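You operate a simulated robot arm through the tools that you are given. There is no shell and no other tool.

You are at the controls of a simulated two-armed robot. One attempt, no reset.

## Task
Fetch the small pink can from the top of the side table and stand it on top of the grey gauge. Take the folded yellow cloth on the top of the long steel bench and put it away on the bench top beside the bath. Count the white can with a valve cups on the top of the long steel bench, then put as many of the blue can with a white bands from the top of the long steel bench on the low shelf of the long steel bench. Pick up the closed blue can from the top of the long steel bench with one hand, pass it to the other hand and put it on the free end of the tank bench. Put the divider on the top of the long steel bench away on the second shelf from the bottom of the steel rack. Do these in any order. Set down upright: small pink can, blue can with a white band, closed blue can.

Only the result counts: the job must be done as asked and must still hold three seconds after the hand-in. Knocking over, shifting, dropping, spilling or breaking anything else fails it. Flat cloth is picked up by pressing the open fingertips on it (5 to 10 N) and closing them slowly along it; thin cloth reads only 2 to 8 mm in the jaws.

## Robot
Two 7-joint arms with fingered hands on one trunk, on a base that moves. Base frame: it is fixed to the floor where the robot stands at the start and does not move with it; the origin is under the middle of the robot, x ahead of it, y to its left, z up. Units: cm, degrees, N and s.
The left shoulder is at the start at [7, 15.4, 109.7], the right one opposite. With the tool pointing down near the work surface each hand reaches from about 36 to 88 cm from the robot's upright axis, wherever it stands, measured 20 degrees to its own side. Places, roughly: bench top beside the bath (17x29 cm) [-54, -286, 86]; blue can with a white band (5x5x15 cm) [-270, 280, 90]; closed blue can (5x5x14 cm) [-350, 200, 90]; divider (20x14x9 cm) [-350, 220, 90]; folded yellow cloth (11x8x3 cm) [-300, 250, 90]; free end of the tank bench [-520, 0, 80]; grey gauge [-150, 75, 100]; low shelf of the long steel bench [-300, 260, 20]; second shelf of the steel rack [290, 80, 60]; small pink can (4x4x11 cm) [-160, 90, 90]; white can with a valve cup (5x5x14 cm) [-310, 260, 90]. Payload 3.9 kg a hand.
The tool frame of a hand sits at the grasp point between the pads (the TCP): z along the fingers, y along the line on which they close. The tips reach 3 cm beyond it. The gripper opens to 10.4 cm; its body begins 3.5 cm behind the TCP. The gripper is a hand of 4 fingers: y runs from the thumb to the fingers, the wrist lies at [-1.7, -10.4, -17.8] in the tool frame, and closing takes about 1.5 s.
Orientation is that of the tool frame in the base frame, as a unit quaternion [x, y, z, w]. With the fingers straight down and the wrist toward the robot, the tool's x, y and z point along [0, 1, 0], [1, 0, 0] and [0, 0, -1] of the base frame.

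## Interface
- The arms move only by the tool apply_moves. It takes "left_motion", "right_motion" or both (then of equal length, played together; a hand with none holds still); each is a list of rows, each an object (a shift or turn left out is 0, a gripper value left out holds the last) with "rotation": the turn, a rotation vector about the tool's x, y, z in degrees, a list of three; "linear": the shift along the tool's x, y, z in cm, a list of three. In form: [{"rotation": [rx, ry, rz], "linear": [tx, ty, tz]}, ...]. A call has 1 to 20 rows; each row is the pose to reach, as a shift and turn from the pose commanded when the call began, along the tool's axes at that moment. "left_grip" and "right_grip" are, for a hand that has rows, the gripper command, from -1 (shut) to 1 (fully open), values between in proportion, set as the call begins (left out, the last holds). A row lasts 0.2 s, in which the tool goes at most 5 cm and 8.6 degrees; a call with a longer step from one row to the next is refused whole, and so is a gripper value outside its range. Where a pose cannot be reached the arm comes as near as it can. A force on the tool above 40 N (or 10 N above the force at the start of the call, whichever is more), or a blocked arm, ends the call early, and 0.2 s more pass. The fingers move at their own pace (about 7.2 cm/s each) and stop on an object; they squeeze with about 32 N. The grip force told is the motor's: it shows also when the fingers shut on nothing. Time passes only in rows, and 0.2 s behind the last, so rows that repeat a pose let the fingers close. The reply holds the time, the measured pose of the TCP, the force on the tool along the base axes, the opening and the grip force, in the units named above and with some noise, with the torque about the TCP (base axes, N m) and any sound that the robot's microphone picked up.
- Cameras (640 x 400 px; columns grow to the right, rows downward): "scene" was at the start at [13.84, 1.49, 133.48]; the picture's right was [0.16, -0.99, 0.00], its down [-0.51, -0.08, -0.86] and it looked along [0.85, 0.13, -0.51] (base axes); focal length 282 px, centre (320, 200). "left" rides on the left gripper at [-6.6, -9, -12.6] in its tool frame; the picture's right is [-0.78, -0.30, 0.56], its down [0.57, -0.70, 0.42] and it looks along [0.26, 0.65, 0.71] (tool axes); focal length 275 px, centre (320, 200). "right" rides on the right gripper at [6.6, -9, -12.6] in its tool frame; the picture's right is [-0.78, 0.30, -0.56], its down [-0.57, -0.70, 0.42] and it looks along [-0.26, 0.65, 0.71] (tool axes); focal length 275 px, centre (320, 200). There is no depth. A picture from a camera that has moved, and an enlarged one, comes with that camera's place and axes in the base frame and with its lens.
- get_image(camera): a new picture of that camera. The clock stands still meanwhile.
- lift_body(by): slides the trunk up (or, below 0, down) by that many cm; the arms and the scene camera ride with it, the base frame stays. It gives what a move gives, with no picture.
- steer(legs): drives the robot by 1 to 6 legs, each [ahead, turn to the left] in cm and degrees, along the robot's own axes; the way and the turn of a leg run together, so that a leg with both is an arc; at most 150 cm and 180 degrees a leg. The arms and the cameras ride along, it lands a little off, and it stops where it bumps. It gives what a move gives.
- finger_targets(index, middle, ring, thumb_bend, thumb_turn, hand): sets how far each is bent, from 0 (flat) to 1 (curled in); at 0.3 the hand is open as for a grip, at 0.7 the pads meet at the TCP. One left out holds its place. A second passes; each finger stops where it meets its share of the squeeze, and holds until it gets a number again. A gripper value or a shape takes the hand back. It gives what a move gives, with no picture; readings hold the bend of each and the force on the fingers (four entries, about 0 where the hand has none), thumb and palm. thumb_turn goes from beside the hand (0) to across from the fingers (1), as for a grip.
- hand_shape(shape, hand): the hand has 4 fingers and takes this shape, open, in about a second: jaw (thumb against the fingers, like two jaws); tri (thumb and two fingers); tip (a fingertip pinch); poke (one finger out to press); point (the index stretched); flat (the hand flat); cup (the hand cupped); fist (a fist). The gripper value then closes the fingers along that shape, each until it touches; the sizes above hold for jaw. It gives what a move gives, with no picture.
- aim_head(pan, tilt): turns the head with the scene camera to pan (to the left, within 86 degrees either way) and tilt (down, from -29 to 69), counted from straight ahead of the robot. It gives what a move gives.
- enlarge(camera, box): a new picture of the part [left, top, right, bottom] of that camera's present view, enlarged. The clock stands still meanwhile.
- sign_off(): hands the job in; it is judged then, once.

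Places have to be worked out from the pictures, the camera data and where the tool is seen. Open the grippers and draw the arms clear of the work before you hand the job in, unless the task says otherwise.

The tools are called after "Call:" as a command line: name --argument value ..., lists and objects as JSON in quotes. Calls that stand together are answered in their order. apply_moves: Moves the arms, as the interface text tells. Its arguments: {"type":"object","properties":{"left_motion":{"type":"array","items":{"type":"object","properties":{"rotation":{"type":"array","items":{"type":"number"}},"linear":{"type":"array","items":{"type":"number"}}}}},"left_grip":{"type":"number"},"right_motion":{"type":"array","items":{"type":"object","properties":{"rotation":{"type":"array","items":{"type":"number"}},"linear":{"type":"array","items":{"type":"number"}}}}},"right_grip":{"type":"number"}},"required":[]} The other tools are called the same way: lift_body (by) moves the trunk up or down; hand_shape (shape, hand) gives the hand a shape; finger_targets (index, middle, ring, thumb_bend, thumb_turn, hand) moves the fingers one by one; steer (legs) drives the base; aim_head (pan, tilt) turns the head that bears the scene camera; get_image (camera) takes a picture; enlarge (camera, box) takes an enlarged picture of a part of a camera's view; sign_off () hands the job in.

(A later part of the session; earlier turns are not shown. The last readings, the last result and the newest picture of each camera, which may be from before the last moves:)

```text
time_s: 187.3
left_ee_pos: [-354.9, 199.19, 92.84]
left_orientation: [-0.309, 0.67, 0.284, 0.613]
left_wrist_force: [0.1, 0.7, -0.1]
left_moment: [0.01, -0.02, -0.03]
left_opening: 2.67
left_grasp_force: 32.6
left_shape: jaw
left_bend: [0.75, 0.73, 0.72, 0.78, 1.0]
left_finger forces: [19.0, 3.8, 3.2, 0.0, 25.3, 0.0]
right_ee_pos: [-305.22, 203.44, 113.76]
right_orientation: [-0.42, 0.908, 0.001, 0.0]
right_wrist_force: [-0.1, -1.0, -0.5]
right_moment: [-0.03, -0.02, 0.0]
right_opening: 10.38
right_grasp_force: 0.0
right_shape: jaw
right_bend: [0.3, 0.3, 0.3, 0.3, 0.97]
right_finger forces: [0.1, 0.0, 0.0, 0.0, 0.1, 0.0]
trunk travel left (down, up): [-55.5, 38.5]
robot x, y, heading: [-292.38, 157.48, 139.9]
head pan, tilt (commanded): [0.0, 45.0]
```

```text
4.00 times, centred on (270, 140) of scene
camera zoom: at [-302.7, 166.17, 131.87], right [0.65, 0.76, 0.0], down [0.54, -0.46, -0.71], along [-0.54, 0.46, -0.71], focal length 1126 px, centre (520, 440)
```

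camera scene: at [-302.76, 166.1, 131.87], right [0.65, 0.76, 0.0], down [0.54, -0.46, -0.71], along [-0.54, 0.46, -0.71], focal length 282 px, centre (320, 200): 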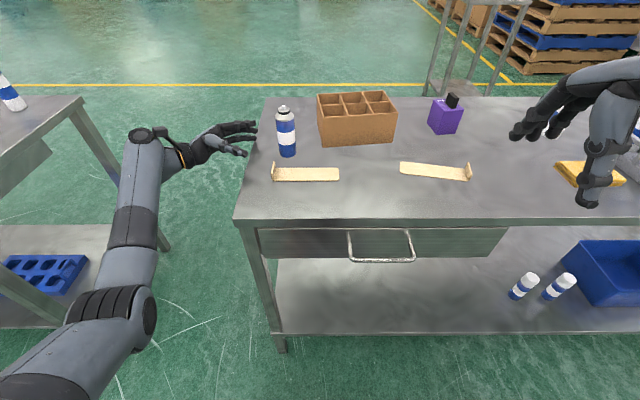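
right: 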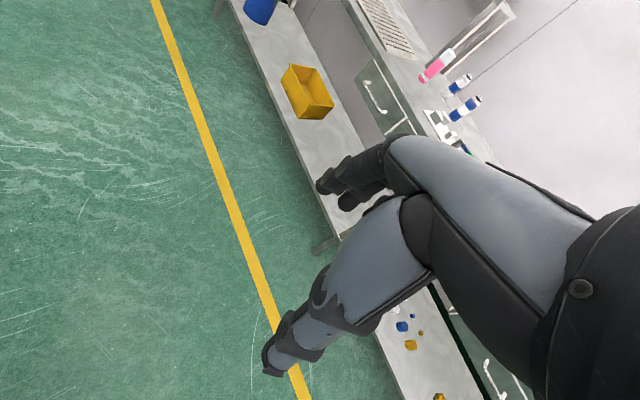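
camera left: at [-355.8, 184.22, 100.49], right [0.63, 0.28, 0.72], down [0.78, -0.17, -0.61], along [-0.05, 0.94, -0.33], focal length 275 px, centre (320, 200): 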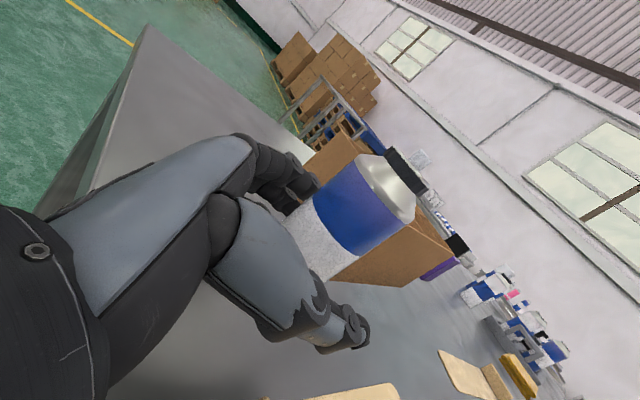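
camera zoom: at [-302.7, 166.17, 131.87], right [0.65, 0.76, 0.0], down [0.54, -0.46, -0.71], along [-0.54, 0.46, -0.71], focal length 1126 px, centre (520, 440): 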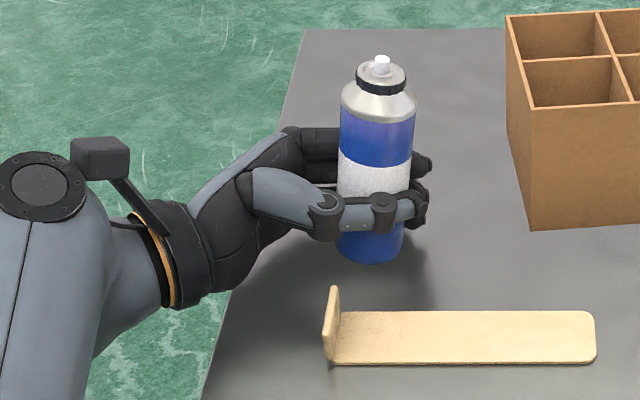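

Held with 32 N; the fingers sit on the lower 6 cm of the can. I lift and bring the can to a hand-over spot in front of the chest.

Call:
apply_moves --left_motion '[{"linear": [-2, 0, -0.2]}, {"linear": [-6, 0, -0.5]}, {"linear": [-10, 0, -0.9]}, {"linear": [-14, 0, -1.2]}, {"linear": [-16.5, -2, 0]}, {"linear": [-16.7, -5, 2]}, {"linear": [-16.9, -8.5, 4]}, {"linear": [-17.1, -11.5, 6]}, {"linear": [-17.1, -14, 6.5]}, {"linear": [-17.1, -14, 6.5]}]'

Call:
get_image --camera "scene"

Call:
get_image --camera "right"

```text
time_s: 189.5
left_ee_pos: [-339.11, 196.24, 109.08]
left_orientation: [-0.309, 0.669, 0.284, 0.613]
left_wrist_force: [-0.5, -0.1, -0.1]
left_moment: [0.0, -0.01, -0.04]
left_opening: 2.66
left_grasp_force: 32.0
left_shape: jaw
left_bend: [0.75, 0.73, 0.72, 0.78, 1.0]
left_finger forces: [18.4, 3.6, 3.1, 0.1, 24.7, 0.1]
right_ee_pos: [-305.19, 203.54, 113.57]
right_orientation: [-0.42, 0.908, 0.0, -0.001]
right_wrist_force: [0.4, -0.3, -0.6]
right_moment: [0.01, -0.01, 0.01]
right_opening: 10.38
right_grasp_force: 0.0
right_shape: jaw
right_bend: [0.3, 0.3, 0.3, 0.3, 0.97]
right_finger forces: [0.0, 0.0, 0.0, 0.0, 0.0, 0.1]
trunk travel left (down, up): [-55.5, 38.5]
robot x, y, heading: [-292.67, 157.54, 139.9]
head pan, tilt (commanded): [0.0, 45.0]
```

```text
taken
camera scene: at [-302.72, 166.21, 131.87], right [0.65, 0.76, 0.0], down [0.54, -0.46, -0.71], along [-0.54, 0.46, -0.71], focal length 282 px, centre (320, 200)
```

scene: 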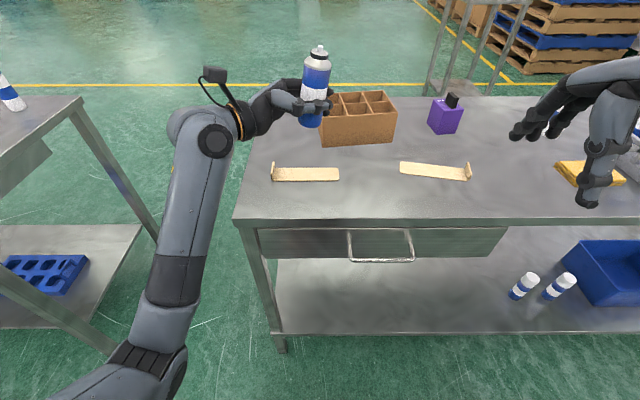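

```text
taken
camera right: at [-302.6, 192.62, 126.19], right [0.28, 0.78, 0.56], down [0.91, -0.02, -0.42], along [-0.32, 0.62, -0.71], focal length 275 px, centre (320, 200)
```

right: 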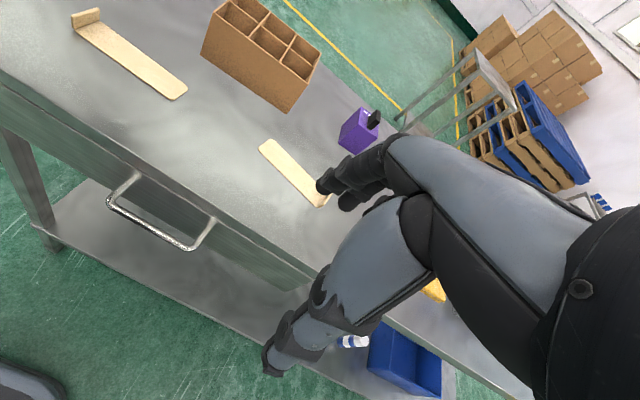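

I zoom on the held can to work out its exact axis and top for the right hand's approach.

Call:
enlarge --camera "scene" --box '[240, 30, 400, 130]'

Call:
enlarge --camera "left" --box '[240, 100, 480, 250]'

```text
4.00 times, centred on (320, 80) of scene
camera zoom: at [-302.72, 166.21, 131.87], right [0.65, 0.76, 0.0], down [0.54, -0.46, -0.71], along [-0.54, 0.46, -0.71], focal length 1126 px, centre (320, 680)
```

zoom: 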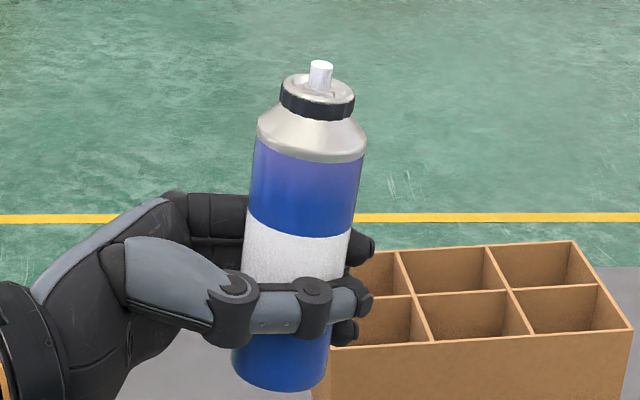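

```text
2.67 times, centred on (360, 175) of left
camera zoom: at [-340.03, 181.37, 116.89], right [0.63, 0.28, 0.72], down [0.78, -0.17, -0.61], along [-0.05, 0.94, -0.33], focal length 734 px, centre (213, 267)
```

zoom: 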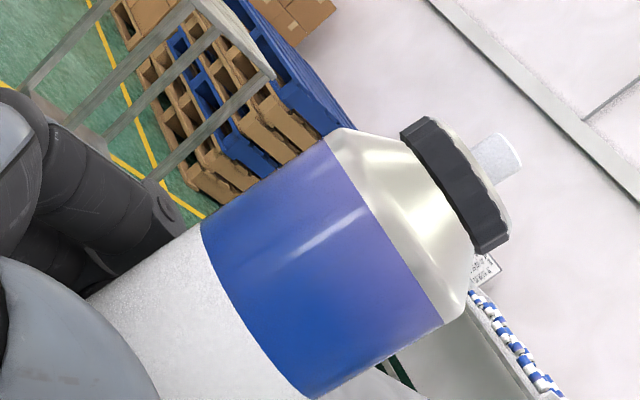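

The can leans about 5–6° to the right with the tool tilt; I rotate the left hand by -5.5° to make the can upright and measure again.

Call:
apply_moves --left_motion '[{"rotation": [0, -3, 0]}, {"rotation": [0, -5.5, 0]}, {"rotation": [0, -5.5, 0]}, {"rotation": [0, -5.5, 0]}]'

Call:
enlarge --camera "scene" --box '[240, 30, 400, 130]'

Call:
enlarge --camera "left" --box '[240, 100, 480, 250]'

```text
time_s: 190.5
left_ee_pos: [-339.19, 196.15, 109.23]
left_orientation: [-0.295, 0.639, 0.299, 0.645]
left_wrist_force: [-0.2, 0.5, -0.1]
left_moment: [0.01, 0.02, -0.01]
left_opening: 2.65
left_grasp_force: 32.4
left_shape: jaw
left_bend: [0.75, 0.73, 0.72, 0.78, 1.0]
left_finger forces: [18.4, 3.6, 3.1, 0.1, 24.8, 0.1]
right_ee_pos: [-305.16, 203.52, 113.79]
right_orientation: [-0.42, 0.907, 0.0, 0.0]
right_wrist_force: [0.1, 0.0, -0.3]
right_moment: [0.0, 0.0, 0.01]
right_opening: 10.38
right_grasp_force: 0.1
right_shape: jaw
right_bend: [0.3, 0.3, 0.3, 0.3, 0.97]
right_finger forces: [0.1, 0.1, 0.0, 0.0, 0.1, 0.1]
trunk travel left (down, up): [-55.5, 38.5]
robot x, y, heading: [-292.49, 157.43, 139.6]
head pan, tilt (commanded): [0.0, 45.0]
```

```text
4.00 times, centred on (320, 80) of scene
camera zoom: at [-302.7, 166.18, 131.87], right [0.65, 0.76, 0.0], down [0.54, -0.46, -0.71], along [-0.54, 0.46, -0.71], focal length 1126 px, centre (320, 680)
```

zoom: 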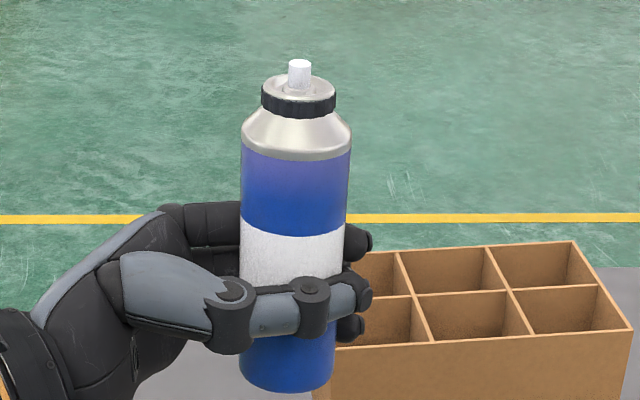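

```text
2.67 times, centred on (360, 175) of left
camera zoom: at [-340.47, 180.79, 115.75], right [0.58, 0.23, 0.78], down [0.81, -0.13, -0.57], along [-0.03, 0.97, -0.26], focal length 734 px, centre (213, 267)
```

zoom: 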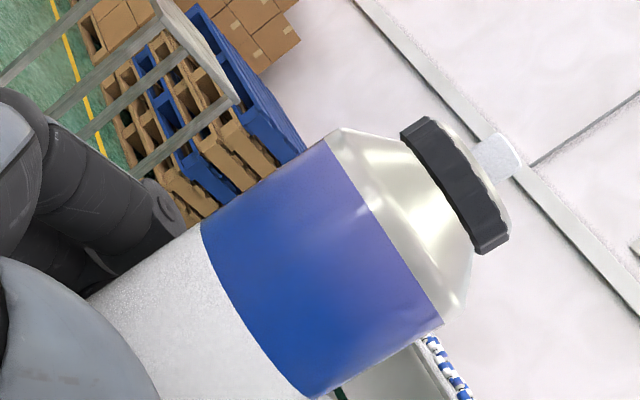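

Still about 3° right lean by the vanishing-point check; I rotate 3.4° more and re-measure.

Call:
apply_moves --left_motion '[{"rotation": [0, -3.4, 0]}, {"rotation": [0, -3.4, 0]}, {"rotation": [0, -3.4, 0]}]'

Call:
enlarge --camera "scene" --box '[240, 30, 400, 130]'

Call:
enlarge --camera "left" --box '[240, 100, 480, 250]'

```text
time_s: 191.3
left_ee_pos: [-339.18, 196.25, 109.25]
left_orientation: [-0.285, 0.62, 0.306, 0.663]
left_wrist_force: [-0.2, -1.2, -0.8]
left_moment: [0.03, -0.04, 0.01]
left_opening: 2.66
left_grasp_force: 31.9
left_shape: jaw
left_bend: [0.75, 0.73, 0.72, 0.78, 1.0]
left_finger forces: [18.4, 3.6, 3.1, 0.0, 24.6, 0.0]
right_ee_pos: [-305.19, 203.5, 113.76]
right_orientation: [-0.42, 0.907, 0.001, 0.0]
right_wrist_force: [0.3, -0.6, 1.4]
right_moment: [0.0, 0.01, -0.02]
right_opening: 10.38
right_grasp_force: 0.0
right_shape: jaw
right_bend: [0.3, 0.3, 0.3, 0.3, 0.97]
right_finger forces: [0.0, 0.1, 0.0, 0.0, 0.0, 0.1]
trunk travel left (down, up): [-55.5, 38.5]
robot x, y, heading: [-292.63, 157.6, 139.5]
head pan, tilt (commanded): [0.0, 45.0]
```

```text
4.00 times, centred on (320, 80) of scene
camera zoom: at [-302.69, 166.17, 131.87], right [0.65, 0.76, 0.0], down [0.54, -0.46, -0.71], along [-0.54, 0.46, -0.71], focal length 1126 px, centre (320, 680)
```

zoom: 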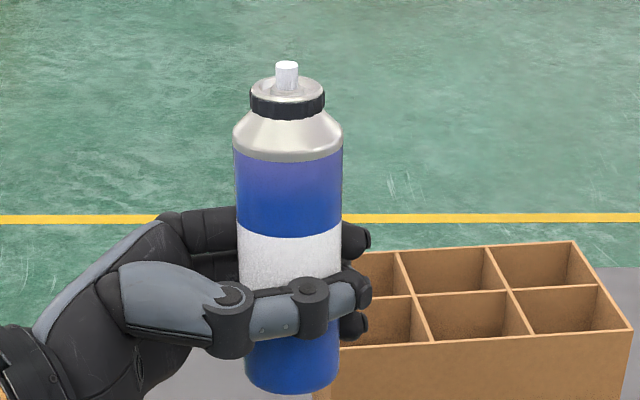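

```text
2.67 times, centred on (360, 175) of left
camera zoom: at [-340.7, 180.5, 114.97], right [0.55, 0.19, 0.81], down [0.83, -0.1, -0.54], along [-0.02, 0.98, -0.21], focal length 734 px, centre (213, 267)
```

zoom: 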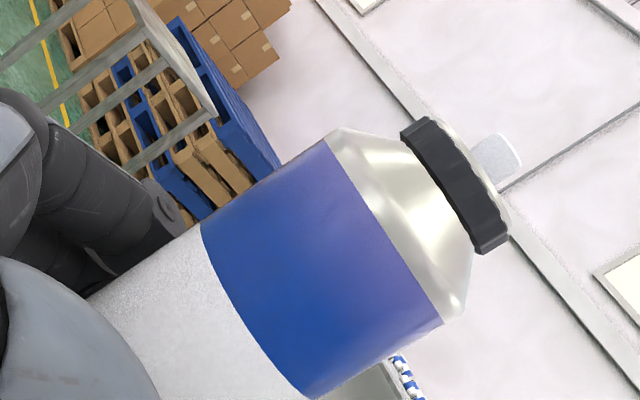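

The can is upright with valve tip at [-339.7, 196.0, 117.95] and the left fingers up to z≈110.4. For a firm hold on the cylinder's upper part I'll take it with the right hand from the right side; I try the "tri" shape to keep the lowest finger out of the way.

Call:
hand_shape --hand "right" --shape "tri"

Call:
enlarge --camera "scene" --box '[440, 40, 640, 165]'

Call:
get_image --camera "right"

```text
time_s: 192.2
left_ee_pos: [-339.13, 196.21, 109.14]
left_orientation: [-0.286, 0.62, 0.307, 0.663]
left_wrist_force: [-0.2, -0.4, -0.2]
left_moment: [0.03, -0.01, -0.03]
left_opening: 2.63
left_grasp_force: 31.4
left_shape: jaw
left_bend: [0.75, 0.73, 0.72, 0.78, 1.0]
left_finger forces: [18.4, 3.6, 3.2, 0.0, 24.6, 0.1]
right_ee_pos: [-305.14, 203.47, 113.83]
right_orientation: [-0.421, 0.907, 0.0, 0.0]
right_wrist_force: [0.1, 0.1, 0.5]
right_moment: [-0.03, 0.0, 0.01]
right_opening: 10.38
right_grasp_force: 0.0
right_shape: tri
right_bend: [0.3, 0.3, 0.99, 0.3, 0.97]
right_finger forces: [0.0, 0.0, 0.0, 0.0, 0.0, 0.0]
trunk travel left (down, up): [-55.5, 38.5]
robot x, y, heading: [-292.81, 157.62, 139.7]
head pan, tilt (commanded): [0.0, 45.0]
```

```text
3.20 times, centred on (540, 102) of scene
camera zoom: at [-302.7, 166.17, 131.87], right [0.65, 0.76, 0.0], down [0.54, -0.46, -0.71], along [-0.54, 0.46, -0.71], focal length 901 px, centre (-384, 512)
```

zoom: 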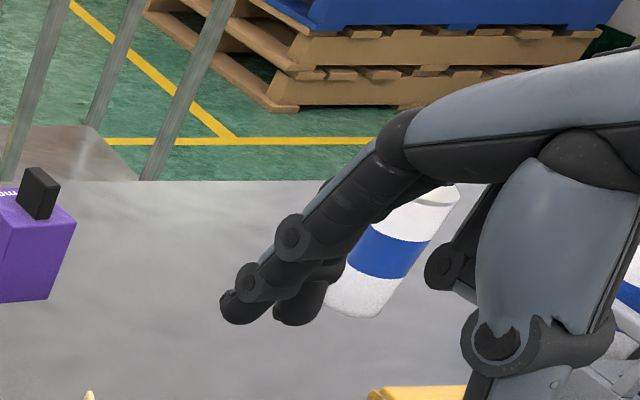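

```text
taken
camera right: at [-302.57, 192.58, 126.21], right [0.28, 0.78, 0.56], down [0.91, -0.02, -0.43], along [-0.32, 0.62, -0.71], focal length 275 px, centre (320, 200)
```

right: 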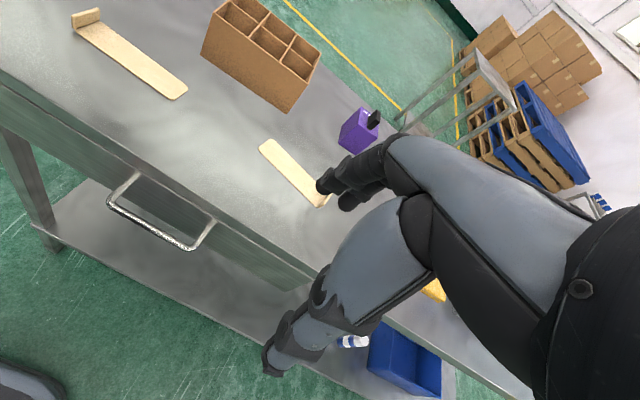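

The tri shape curls the ring finger near the palm. From the capped-can grips, the top-down jaw contacts at the fingertips ~3 cm below TCP, which is on this can's cylinder; so I use the jaw shape from above. I raise the right hand and bring it over the can.

Call:
hand_shape --hand "right" --shape "jaw"

Call:
apply_moves --right_motion '[{"linear": [0, 0, -4.5]}, {"linear": [0, 0, -9]}, {"linear": [0, 0, -13]}, {"linear": [3, 2.5, -14]}, {"linear": [6.5, 5, -14]}, {"linear": [10, 7.6, -14]}, {"linear": [13.5, 10.3, -14]}, {"linear": [17, 13, -14]}, {"linear": [20.5, 15.7, -14]}, {"linear": [24, 18.4, -14]}, {"linear": [28, 21.4, -14]}, {"linear": [28, 21.4, -14]}]'

Call:
get_image --camera "right"

Call:
get_image --camera "scene"

```text
time_s: 193.1
left_ee_pos: [-339.12, 196.22, 109.27]
left_orientation: [-0.285, 0.62, 0.307, 0.663]
left_wrist_force: [-0.4, 0.2, -0.4]
left_moment: [-0.01, -0.02, 0.03]
left_opening: 2.67
left_grasp_force: 31.9
left_shape: jaw
left_bend: [0.75, 0.73, 0.72, 0.78, 1.0]
left_finger forces: [18.3, 3.6, 3.1, 0.1, 24.6, 0.1]
right_ee_pos: [-305.11, 203.44, 113.78]
right_orientation: [-0.42, 0.908, 0.001, -0.001]
right_wrist_force: [0.1, 0.3, 0.0]
right_moment: [0.0, -0.01, -0.01]
right_opening: 10.39
right_grasp_force: 0.0
right_shape: jaw
right_bend: [0.3, 0.3, 0.3, 0.3, 0.97]
right_finger forces: [0.0, 0.1, 0.1, 0.0, 0.1, 0.0]
trunk travel left (down, up): [-55.5, 38.5]
robot x, y, heading: [-292.69, 157.4, 139.7]
head pan, tilt (commanded): [0.0, 45.0]
```

```text
time_s: 195.7
left_ee_pos: [-339.17, 196.2, 109.16]
left_orientation: [-0.286, 0.62, 0.307, 0.663]
left_wrist_force: [0.6, -0.2, -1.0]
left_moment: [0.0, 0.0, -0.02]
left_opening: 2.66
left_grasp_force: 32.4
left_shape: jaw
left_bend: [0.75, 0.73, 0.72, 0.78, 1.0]
left_finger forces: [18.3, 3.5, 3.1, 0.0, 24.4, 0.0]
right_ee_pos: [-324.22, 199.93, 126.17]
right_orientation: [-0.42, 0.908, 0.001, 0.0]
right_wrist_force: [-0.9, 0.2, -0.3]
right_moment: [-0.01, 0.03, -0.01]
right_opening: 10.35
right_grasp_force: 0.1
right_shape: jaw
right_bend: [0.3, 0.3, 0.3, 0.3, 0.97]
right_finger forces: [0.0, 0.0, 0.1, 0.1, 0.0, 0.0]
right hand out of reach, approached as far as the arm can: row 8, 9, 10, 11, 12
trunk travel left (down, up): [-55.5, 38.5]
robot x, y, heading: [-292.5, 157.8, 139.8]
head pan, tilt (commanded): [0.0, 45.0]
```

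```text
taken
camera right: at [-321.54, 188.99, 138.67], right [0.28, 0.78, 0.56], down [0.9, -0.02, -0.43], along [-0.32, 0.62, -0.71], focal length 275 px, centre (320, 200)
```

right: 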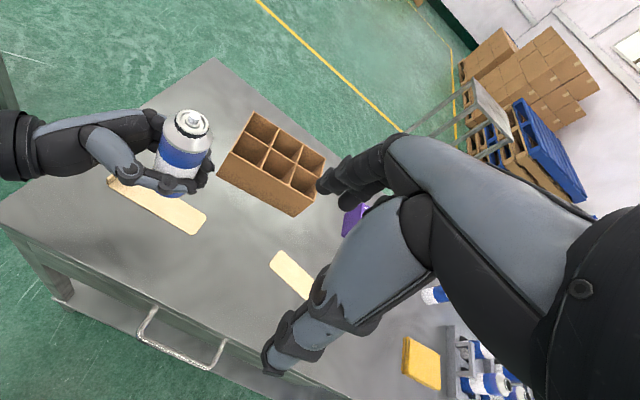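

```text
taken
camera scene: at [-302.71, 166.17, 131.87], right [0.65, 0.76, 0.0], down [0.54, -0.46, -0.71], along [-0.54, 0.46, -0.71], focal length 282 px, centre (320, 200)
```

scene: 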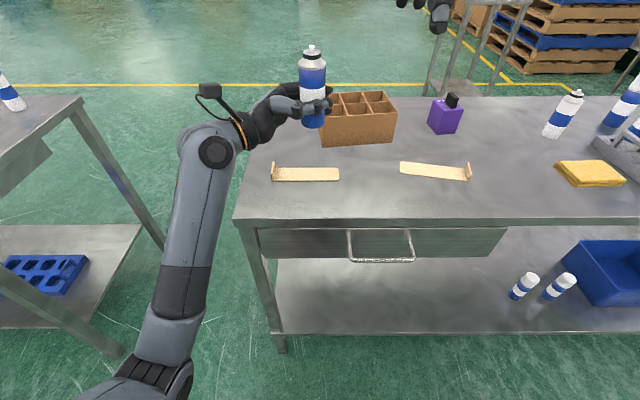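

The right hand cannot reach across to the midline in this pose, so I bring the can 13 cm to the right with the left hand instead.

Call:
apply_moves --left_motion '[{"linear": [0.27, 0, 4]}, {"linear": [0.55, 0, 8]}, {"linear": [0.88, 0, 13]}, {"linear": [0.88, 0, 13]}]'

Call:
apply_moves --right_motion '[{"linear": [0, 0, 0]}, {"linear": [0, 0, 0]}]'

Call:
get_image --camera "right"

Call:
get_image --camera "scene"

```text
refused: row 3 steps farther than a row can; nothing moved
```

```text
time_s: 196.3
left_ee_pos: [-339.19, 196.23, 109.25]
left_orientation: [-0.286, 0.62, 0.308, 0.663]
left_wrist_force: [0.2, -0.6, -0.4]
left_moment: [0.01, 0.01, -0.01]
left_opening: 2.66
left_grasp_force: 31.6
left_shape: jaw
left_bend: [0.75, 0.73, 0.72, 0.78, 1.0]
left_finger forces: [18.2, 3.5, 3.1, 0.1, 24.4, 0.0]
right_ee_pos: [-324.19, 199.84, 126.16]
right_orientation: [-0.42, 0.908, 0.001, 0.0]
right_wrist_force: [-0.2, 0.2, 0.4]
right_moment: [-0.02, 0.0, 0.02]
right_opening: 10.35
right_grasp_force: 0.1
right_shape: jaw
right_bend: [0.3, 0.3, 0.3, 0.3, 0.97]
right_finger forces: [0.0, 0.0, 0.0, 0.1, 0.0, 0.0]
trunk travel left (down, up): [-55.5, 38.5]
robot x, y, heading: [-292.78, 157.55, 139.6]
head pan, tilt (commanded): [0.0, 45.0]
```

```text
taken
camera right: at [-321.54, 189.0, 138.66], right [0.28, 0.78, 0.56], down [0.91, -0.02, -0.43], along [-0.32, 0.62, -0.71], focal length 275 px, centre (320, 200)
```

right: 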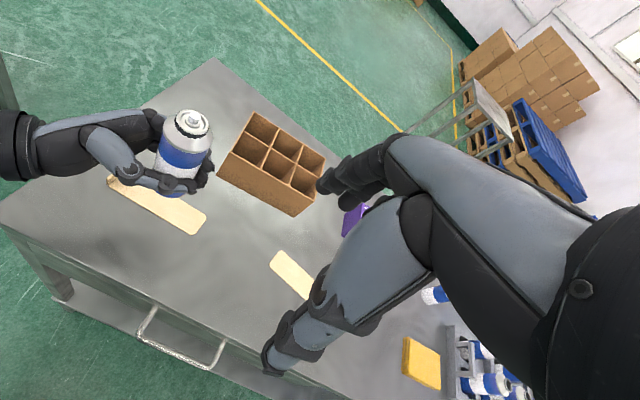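

```text
taken
camera scene: at [-302.71, 166.19, 131.87], right [0.65, 0.76, 0.0], down [0.54, -0.46, -0.71], along [-0.54, 0.46, -0.71], focal length 282 px, centre (320, 200)
```

scene: 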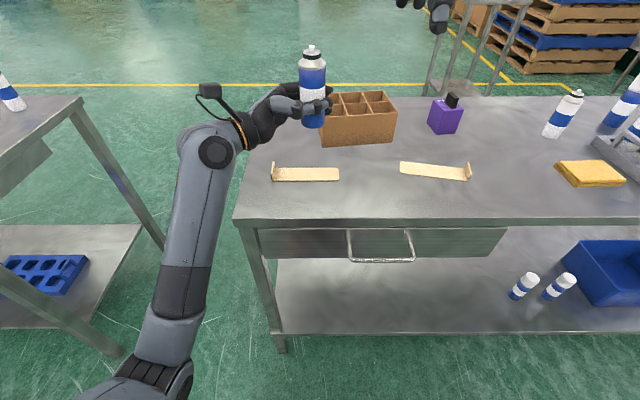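

The step was too long; I resend with smaller steps for the left hand.

Call:
apply_moves --left_motion '[{"linear": [0.2, 0, 3]}, {"linear": [0.45, 0, 6.5]}, {"linear": [0.7, 0, 10]}, {"linear": [0.88, 0, 13]}, {"linear": [0.88, 0, 13]}]'

Call:
get_image --camera "right"

Call:
get_image --camera "scene"

```text
time_s: 197.5
left_ee_pos: [-330.74, 206.05, 109.21]
left_orientation: [-0.285, 0.619, 0.307, 0.664]
left_wrist_force: [0.2, 0.4, -0.1]
left_moment: [-0.02, 0.01, 0.02]
left_opening: 2.64
left_grasp_force: 31.9
left_shape: jaw
left_bend: [0.75, 0.73, 0.72, 0.79, 1.0]
left_finger forces: [18.3, 3.1, 3.0, 0.0, 24.4, 0.0]
right_ee_pos: [-324.15, 199.79, 126.14]
right_orientation: [-0.42, 0.908, 0.001, 0.0]
right_wrist_force: [-0.2, -0.1, 1.0]
right_moment: [0.06, -0.05, 0.02]
right_opening: 10.41
right_grasp_force: 0.0
right_shape: jaw
right_bend: [0.3, 0.3, 0.3, 0.3, 0.97]
right_finger forces: [0.0, 0.0, 0.0, 0.1, 0.0, 0.1]
trunk travel left (down, up): [-55.5, 38.5]
robot x, y, heading: [-292.61, 157.45, 139.6]
head pan, tilt (commanded): [0.0, 45.0]
```

```text
taken
camera right: at [-321.58, 188.93, 138.68], right [0.28, 0.78, 0.56], down [0.91, -0.02, -0.42], along [-0.32, 0.62, -0.71], focal length 275 px, centre (320, 200)
```

right: 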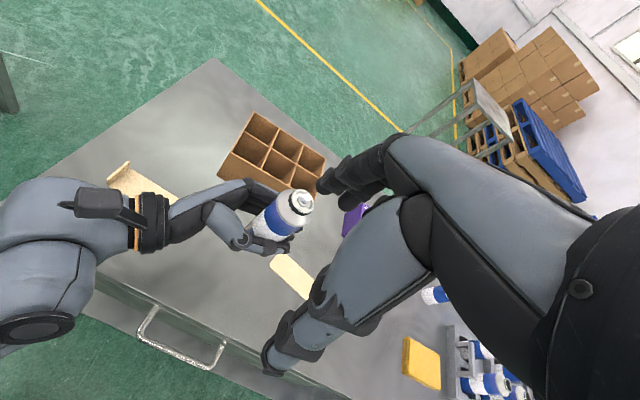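

```text
taken
camera scene: at [-302.75, 166.12, 131.87], right [0.65, 0.76, 0.0], down [0.54, -0.46, -0.71], along [-0.54, 0.46, -0.71], focal length 282 px, centre (320, 200)
```

scene: 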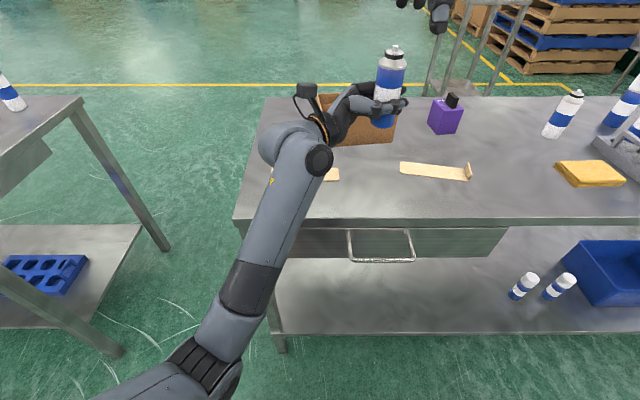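

The can is now straight ahead of the right hand by about 9.3 cm. I advance the right hand over it at height and check.

Call:
apply_moves --right_motion '[{"linear": [0, 3, 0]}, {"linear": [0, 6, 0]}, {"linear": [0, 9.3, 0]}, {"linear": [0, 9.3, 0]}]'

Call:
get_image --camera "right"

Call:
enlarge --camera "right" --box '[160, 210, 360, 335]'

```text
time_s: 198.5
left_ee_pos: [-330.69, 206.04, 109.13]
left_orientation: [-0.286, 0.62, 0.307, 0.663]
left_wrist_force: [-0.3, -0.8, -0.8]
left_moment: [-0.01, 0.0, 0.04]
left_opening: 2.63
left_grasp_force: 32.3
left_shape: jaw
left_bend: [0.75, 0.73, 0.72, 0.79, 1.0]
left_finger forces: [18.3, 3.1, 3.0, 0.0, 24.4, 0.0]
right_ee_pos: [-325.17, 203.01, 124.25]
right_orientation: [-0.42, 0.907, 0.0, 0.0]
right_wrist_force: [-1.1, 0.1, 0.7]
right_moment: [0.01, 0.0, -0.02]
right_opening: 10.4
right_grasp_force: 0.1
right_shape: jaw
right_bend: [0.3, 0.3, 0.3, 0.3, 0.97]
right_finger forces: [0.0, 0.1, 0.0, 0.1, 0.0, 0.0]
right hand out of reach, approached as far as the arm can: row 1, 2, 3, 4
trunk travel left (down, up): [-55.5, 38.5]
robot x, y, heading: [-292.43, 157.5, 139.7]
head pan, tilt (commanded): [0.0, 45.0]
```

```text
taken
camera right: at [-322.56, 191.96, 136.73], right [0.28, 0.78, 0.56], down [0.91, -0.02, -0.42], along [-0.32, 0.62, -0.71], focal length 275 px, centre (320, 200)
```

right: 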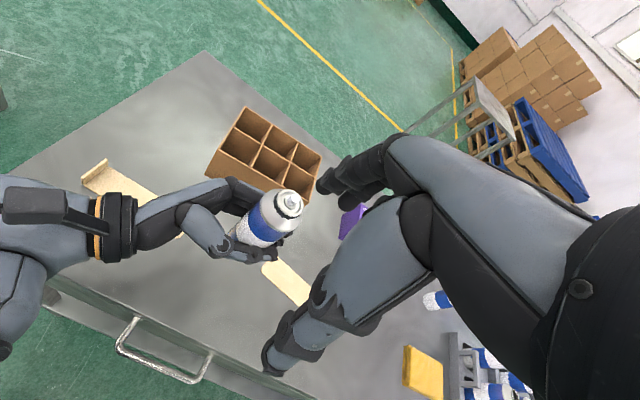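

```text
3.20 times, centred on (260, 272) of right
camera zoom: at [-322.56, 191.96, 136.73], right [0.28, 0.78, 0.56], down [0.91, -0.02, -0.42], along [-0.32, 0.62, -0.71], focal length 881 px, centre (512, -32)
```

zoom: 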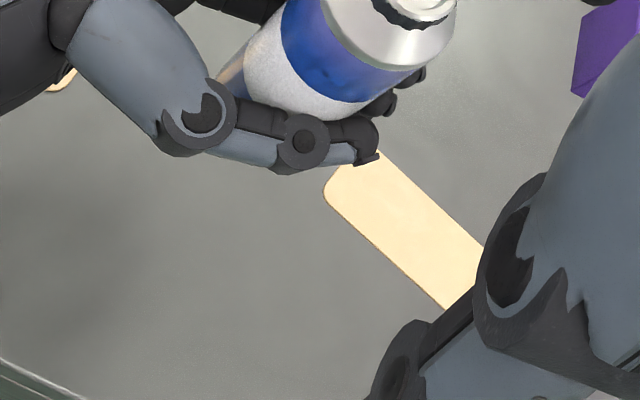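

The right hand is limited this high. I raise the trunk 8 cm and lower the can relative to the shoulders, moving it further right, so the right arm has better reach.

Call:
lift_body --by 8

Call:
apply_moves --left_motion '[{"linear": [3.5, 0, 0]}, {"linear": [7, 0, 1]}, {"linear": [10.5, 0, 3]}, {"linear": [13, 0, 5.5]}, {"linear": [14.5, 0, 8]}, {"linear": [14.5, 0, 8]}]'

Call:
apply_moves --right_motion '[{"linear": [-2, 1, 2]}, {"linear": [-4, 3, 4]}, {"linear": [-6, 5, 5]}, {"linear": [-7, 7, 6]}, {"linear": [-7, 7, 6]}]'

Call:
get_image --camera "right"

```text
time_s: 199.6
left_ee_pos: [-330.82, 206.09, 117.2]
left_orientation: [-0.285, 0.62, 0.308, 0.663]
left_wrist_force: [-0.4, 0.3, -1.2]
left_moment: [-0.02, -0.01, 0.0]
left_opening: 2.67
left_grasp_force: 31.9
left_shape: jaw
left_bend: [0.75, 0.73, 0.72, 0.79, 1.0]
left_finger forces: [18.3, 3.2, 3.0, 0.0, 24.4, 0.1]
right_ee_pos: [-325.12, 202.77, 132.13]
right_orientation: [-0.42, 0.907, 0.001, 0.0]
right_wrist_force: [0.1, 0.7, -0.3]
right_moment: [-0.01, 0.0, -0.01]
right_opening: 10.4
right_grasp_force: 0.0
right_shape: jaw
right_bend: [0.3, 0.3, 0.3, 0.3, 0.97]
right_finger forces: [0.0, 0.1, 0.1, 0.1, 0.0, 0.0]
trunk travel left (down, up): [-63.5, 30.5]
robot x, y, heading: [-292.78, 157.75, 139.7]
head pan, tilt (commanded): [0.0, 45.0]
```

```text
time_s: 201.0
left_ee_pos: [-326.45, 212.35, 101.76]
left_orientation: [-0.296, 0.63, 0.309, 0.648]
left_wrist_force: [0.3, 1.1, -0.4]
left_moment: [-0.02, -0.02, 0.02]
left_opening: 2.64
left_grasp_force: 31.4
left_shape: jaw
left_bend: [0.75, 0.73, 0.72, 0.79, 1.0]
left_finger forces: [18.3, 3.1, 3.0, 0.0, 24.3, 0.0]
right_ee_pos: [-325.02, 202.74, 132.22]
right_orientation: [-0.421, 0.907, 0.001, 0.0]
right_wrist_force: [0.1, 0.3, -0.2]
right_moment: [-0.02, -0.06, -0.02]
right_opening: 10.41
right_grasp_force: 0.0
right_shape: jaw
right_bend: [0.3, 0.3, 0.3, 0.3, 0.97]
right_finger forces: [0.0, 0.2, 0.0, 0.1, 0.0, 0.0]
trunk travel left (down, up): [-63.5, 30.5]
robot x, y, heading: [-292.67, 157.6, 139.5]
head pan, tilt (commanded): [0.0, 45.0]
```

```text
time_s: 202.2
left_ee_pos: [-326.67, 212.41, 102.28]
left_orientation: [-0.293, 0.63, 0.31, 0.648]
left_wrist_force: [0.0, -0.3, -0.5]
left_moment: [-0.01, -0.03, 0.0]
left_opening: 2.66
left_grasp_force: 32.2
left_shape: jaw
left_bend: [0.75, 0.73, 0.72, 0.79, 1.0]
left_finger forces: [18.2, 3.0, 3.0, 0.0, 24.3, 0.0]
right_ee_pos: [-325.92, 212.58, 126.38]
right_orientation: [-0.42, 0.908, 0.002, 0.0]
right_wrist_force: [0.3, -0.1, 0.6]
right_moment: [0.04, -0.01, -0.01]
right_opening: 10.39
right_grasp_force: 0.1
right_shape: jaw
right_bend: [0.3, 0.3, 0.3, 0.3, 0.97]
right_finger forces: [0.0, 0.0, 0.0, 0.0, 0.0, 0.1]
trunk travel left (down, up): [-63.5, 30.5]
robot x, y, heading: [-292.67, 157.55, 139.8]
head pan, tilt (commanded): [0.0, 45.0]
```

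```text
taken
camera right: at [-323.27, 201.68, 138.82], right [0.28, 0.78, 0.56], down [0.9, -0.02, -0.43], along [-0.32, 0.62, -0.71], focal length 275 px, centre (320, 200)
```

right: 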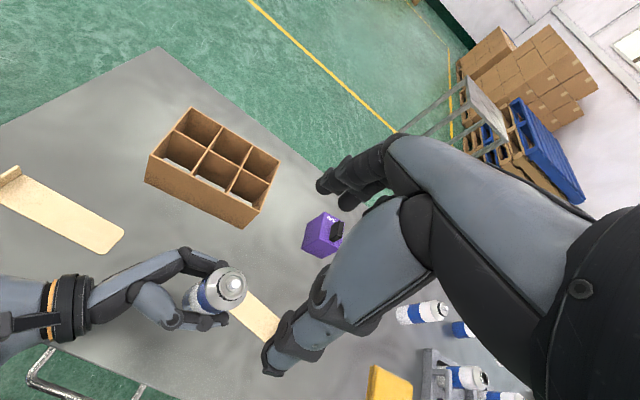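

The right hand now reaches. I measure the valve tip with the scene and right cameras.

Call:
get_image --camera "scene"

Call:
enlarge --camera "right" --box '[140, 220, 300, 320]'

```text
taken
camera scene: at [-302.67, 166.11, 139.88], right [0.65, 0.76, 0.0], down [0.54, -0.46, -0.71], along [-0.54, 0.46, -0.71], focal length 282 px, centre (320, 200)
```

scene: 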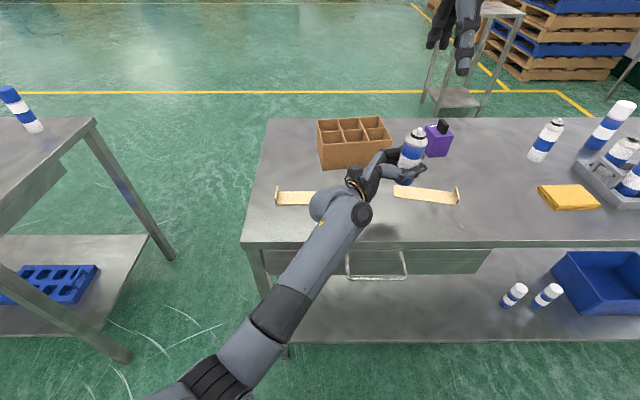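

```text
4.00 times, centred on (220, 270) of right
camera zoom: at [-323.27, 201.68, 138.82], right [0.28, 0.78, 0.56], down [0.9, -0.02, -0.43], along [-0.32, 0.62, -0.71], focal length 1101 px, centre (720, -80)
```

zoom: 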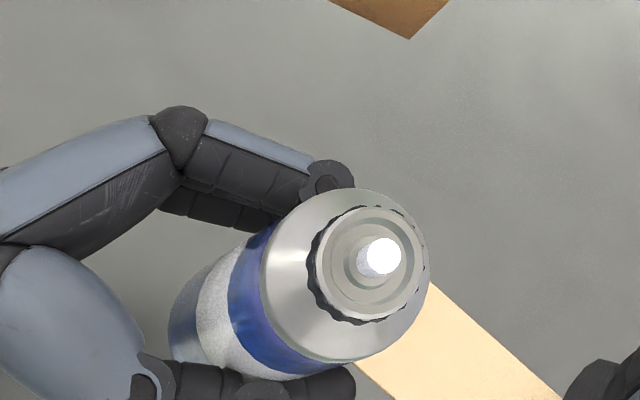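

I zoom the scene camera on the can too.

Call:
enlarge --camera "scene" --box '[340, 110, 500, 210]'

```text
4.00 times, centred on (420, 160) of scene
camera zoom: at [-302.67, 166.11, 139.88], right [0.65, 0.76, 0.0], down [0.54, -0.46, -0.71], along [-0.54, 0.46, -0.71], focal length 1126 px, centre (-80, 360)
```

zoom: 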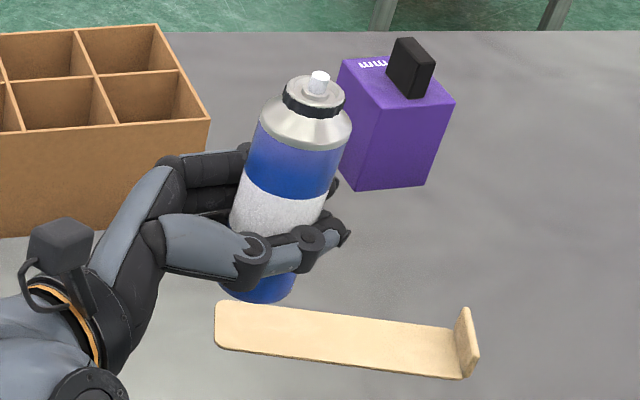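

The valve tip is at about [-326.95, 212.2, 110.9] and the can is upright. A left-hand finger joint stands close at the far-left side, so I stretch the right index out of the way before descending.

Call:
finger_targets --hand "right" --index 0

Call:
apply_moves --right_motion '[{"linear": [0.5, 0.3, 2]}, {"linear": [1.1, 0.55, 5]}, {"linear": [1.1, 0.55, 8]}, {"linear": [1.1, 0.55, 10.5]}, {"linear": [1.1, 0.55, 10.5]}]'

Call:
get_image --camera "right"

Call:
get_image --camera "scene"

```text
time_s: 203.2
left_ee_pos: [-326.57, 212.5, 102.25]
left_orientation: [-0.292, 0.632, 0.309, 0.648]
left_wrist_force: [0.0, -0.3, -0.6]
left_moment: [0.02, 0.04, 0.03]
left_opening: 2.64
left_grasp_force: 31.7
left_shape: jaw
left_bend: [0.75, 0.73, 0.72, 0.79, 1.0]
left_finger forces: [18.3, 3.1, 3.0, 0.1, 24.4, 0.0]
right_ee_pos: [-325.92, 212.65, 126.33]
right_orientation: [-0.42, 0.907, 0.001, 0.001]
right_wrist_force: [0.9, 0.3, 0.1]
right_moment: [0.05, -0.01, 0.04]
right_opening: 14.31
right_grasp_force: 0.0
right_shape: fingers
right_bend: [0.0, 0.3, 0.3, 0.3, 0.97]
right_finger forces: [0.0, 0.1, 0.0, 0.0, 0.1, 0.0]
trunk travel left (down, up): [-63.5, 30.5]
robot x, y, heading: [-292.51, 157.69, 139.6]
head pan, tilt (commanded): [0.0, 45.0]
```

```text
time_s: 204.4
left_ee_pos: [-326.37, 212.46, 102.33]
left_orientation: [-0.292, 0.63, 0.31, 0.649]
left_wrist_force: [-0.3, 0.4, -0.9]
left_moment: [-0.04, 0.01, 0.01]
left_opening: 2.65
left_grasp_force: 31.6
left_shape: jaw
left_bend: [0.75, 0.73, 0.72, 0.79, 1.0]
left_finger forces: [18.3, 3.1, 2.9, 0.0, 24.3, 0.1]
right_ee_pos: [-327.09, 212.2, 115.68]
right_orientation: [-0.42, 0.907, 0.001, -0.001]
right_wrist_force: [0.6, 0.5, -0.7]
right_moment: [-0.03, -0.01, 0.0]
right_opening: 14.38
right_grasp_force: 0.1
right_shape: fingers
right_bend: [0.0, 0.3, 0.3, 0.3, 0.97]
right_finger forces: [0.0, 0.1, 0.1, 0.0, 0.0, 0.0]
trunk travel left (down, up): [-63.5, 30.5]
robot x, y, heading: [-292.32, 157.82, 139.7]
head pan, tilt (commanded): [0.0, 45.0]
```

```text
taken
camera right: at [-324.41, 201.28, 128.24], right [0.28, 0.78, 0.56], down [0.9, -0.02, -0.43], along [-0.32, 0.62, -0.71], focal length 275 px, centre (320, 200)
```

right: 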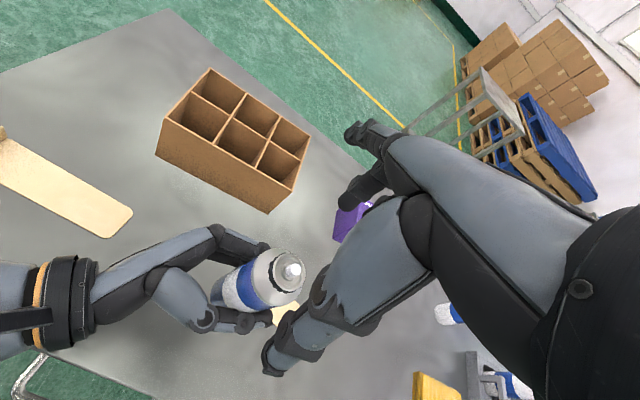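

```text
taken
camera scene: at [-302.69, 166.16, 139.88], right [0.65, 0.76, 0.0], down [0.54, -0.46, -0.71], along [-0.54, 0.46, -0.71], focal length 282 px, centre (320, 200)
```

scene: 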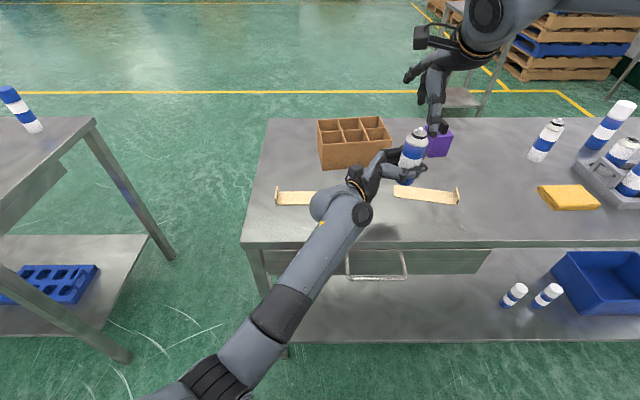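

Aligned within 0.1 cm. I descend the last 7.3 cm slowly.

Call:
apply_moves --right_motion '[{"linear": [0, 0, 2]}, {"linear": [0, 0, 4]}, {"linear": [0, 0, 5.5]}, {"linear": [0, 0, 6.5]}, {"linear": [0, 0, 7.3]}, {"linear": [0, 0, 7.3]}]'

Call:
get_image --camera "right"

Call:
enlarge --camera "scene" --box '[340, 50, 500, 150]'

```text
time_s: 205.8
left_ee_pos: [-326.48, 212.5, 102.38]
left_orientation: [-0.292, 0.631, 0.31, 0.648]
left_wrist_force: [-0.6, -0.4, -0.4]
left_moment: [-0.01, -0.03, -0.02]
left_opening: 2.6
left_grasp_force: 32.1
left_shape: jaw
left_bend: [0.75, 0.73, 0.72, 0.79, 1.0]
left_finger forces: [18.3, 3.1, 3.0, 0.0, 24.4, 0.1]
right_ee_pos: [-327.07, 212.2, 108.42]
right_orientation: [-0.42, 0.907, 0.001, 0.0]
right_wrist_force: [0.1, 0.7, 0.0]
right_moment: [0.01, 0.01, 0.0]
right_opening: 14.34
right_grasp_force: 0.2
right_shape: fingers
right_bend: [0.0, 0.3, 0.3, 0.3, 0.97]
right_finger forces: [0.1, 0.0, 0.0, 0.0, 0.0, 0.1]
trunk travel left (down, up): [-63.5, 30.5]
robot x, y, heading: [-292.31, 157.57, 139.7]
head pan, tilt (commanded): [0.0, 45.0]
```

```text
taken
camera right: at [-324.46, 201.32, 120.93], right [0.28, 0.78, 0.56], down [0.9, -0.02, -0.43], along [-0.32, 0.62, -0.71], focal length 275 px, centre (320, 200)
```

right: 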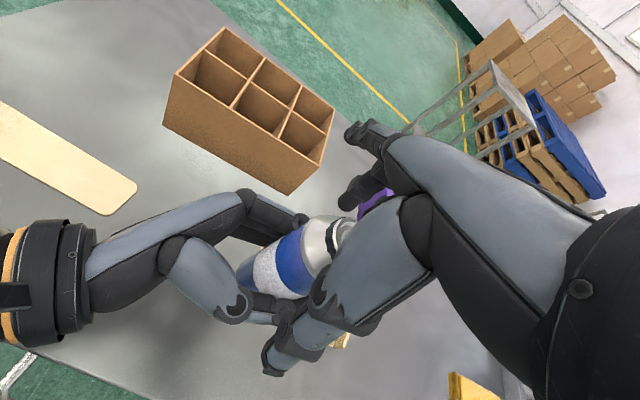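

```text
4.00 times, centred on (420, 100) of scene
camera zoom: at [-302.69, 166.17, 139.87], right [0.65, 0.76, 0.0], down [0.54, -0.46, -0.71], along [-0.54, 0.46, -0.71], focal length 1126 px, centre (-80, 600)
```

zoom: 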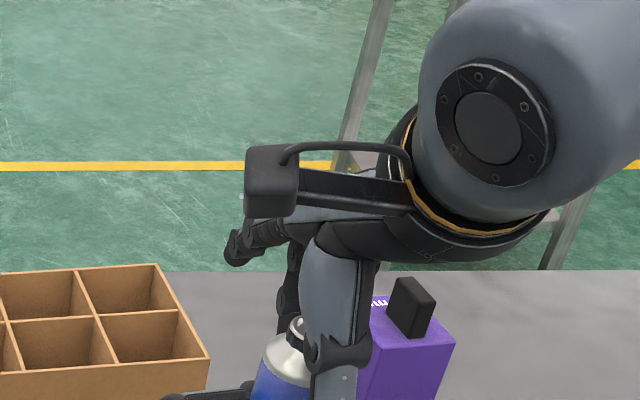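

No contact. I close the right middle, ring and thumb on the can's upper cylinder.

Call:
finger_targets --hand "right" --middle 0.9 --ring 0.9 --thumb_bend 0.9

Call:
get_image --camera "right"

Call:
get_image --camera "left"

```text
time_s: 206.8
left_ee_pos: [-326.71, 212.56, 102.22]
left_orientation: [-0.293, 0.63, 0.31, 0.649]
left_wrist_force: [-12.9, 10.5, -6.6]
left_moment: [-0.43, -0.48, -0.2]
left_opening: 2.53
left_grasp_force: 31.9
left_shape: jaw
left_bend: [0.75, 0.74, 0.72, 0.82, 1.0]
left_finger forces: [34.1, 1.8, 1.5, 0.0, 19.6, 0.0]
right_ee_pos: [-326.97, 212.28, 108.41]
right_orientation: [-0.42, 0.907, 0.0, 0.001]
right_wrist_force: [11.9, -10.3, 5.4]
right_moment: [-0.19, -0.31, 0.12]
right_opening: 10.18
right_grasp_force: 23.3
right_shape: fingers
right_bend: [0.0, 0.55, 0.9, 0.71, 0.93]
right_finger forces: [0.1, 15.7, 0.0, 0.2, 30.7, 0.1]
trunk travel left (down, up): [-63.5, 30.5]
robot x, y, heading: [-292.55, 157.72, 139.9]
head pan, tilt (commanded): [0.0, 45.0]
```

```text
taken
camera right: at [-324.45, 201.3, 120.94], right [0.28, 0.78, 0.56], down [0.91, -0.02, -0.42], along [-0.32, 0.62, -0.71], focal length 275 px, centre (320, 200)
```

right: 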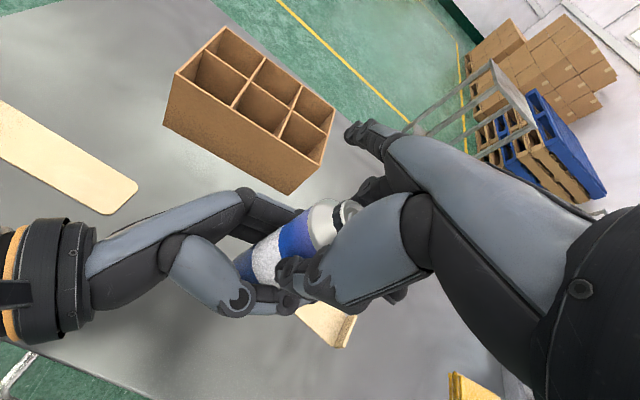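

```text
taken
camera left: at [-327.74, 196.87, 108.4], right [0.57, 0.22, 0.79], down [0.82, -0.1, -0.57], along [-0.04, 0.97, -0.23], focal length 275 px, centre (320, 200)
```

left: 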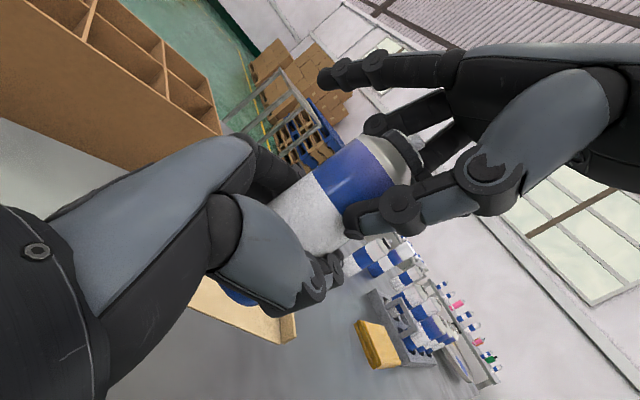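

Right middle (16 N) and thumb (31 N) hold; the ring missed. I also close the right index to balance the thumb.

Call:
finger_targets --hand "right" --index 0.8

Call:
get_image --camera "left"

Call:
get_image --camera "right"

```text
time_s: 207.8
left_ee_pos: [-326.54, 212.43, 102.37]
left_orientation: [-0.292, 0.631, 0.31, 0.649]
left_wrist_force: [-7.1, 4.9, -5.6]
left_moment: [-0.23, -0.22, -0.13]
left_opening: 2.56
left_grasp_force: 32.0
left_shape: jaw
left_bend: [0.75, 0.74, 0.72, 0.82, 1.0]
left_finger forces: [27.2, 1.7, 2.2, 0.0, 22.2, 0.1]
right_ee_pos: [-327.06, 212.29, 108.52]
right_orientation: [-0.421, 0.907, 0.001, -0.001]
right_wrist_force: [6.6, -5.1, 4.5]
right_moment: [-0.02, -0.18, 0.06]
right_opening: 3.7
right_grasp_force: 30.1
right_shape: fingers
right_bend: [0.5, 0.57, 0.9, 0.7, 0.93]
right_finger forces: [13.1, 14.3, 0.1, 0.0, 32.1, 0.1]
trunk travel left (down, up): [-63.5, 30.5]
robot x, y, heading: [-292.85, 157.68, 139.7]
head pan, tilt (commanded): [0.0, 45.0]
```

```text
taken
camera left: at [-327.65, 196.88, 108.45], right [0.57, 0.21, 0.79], down [0.82, -0.1, -0.57], along [-0.04, 0.97, -0.23], focal length 275 px, centre (320, 200)
```

left: 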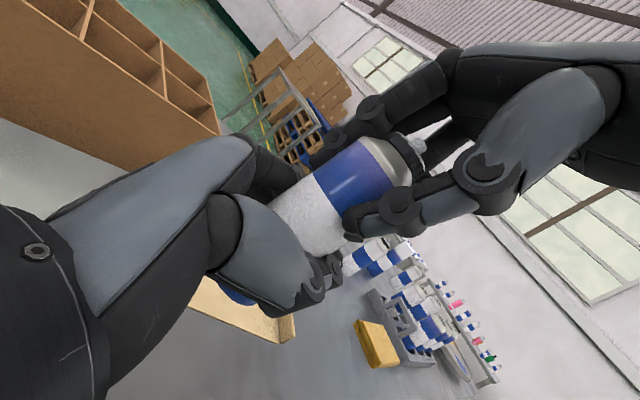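

```text
taken
camera right: at [-324.46, 201.36, 120.95], right [0.28, 0.78, 0.56], down [0.9, -0.02, -0.43], along [-0.32, 0.62, -0.71], focal length 275 px, centre (320, 200)
```

right: 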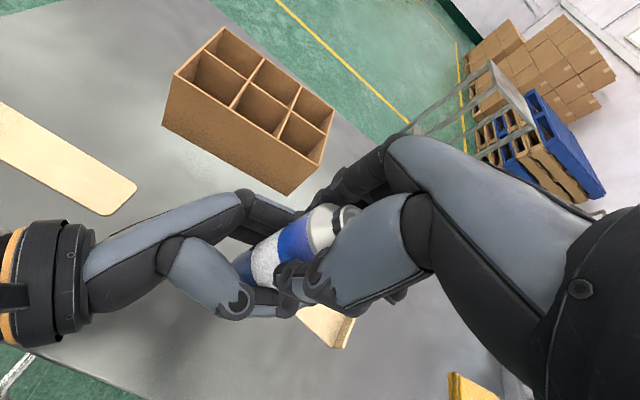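

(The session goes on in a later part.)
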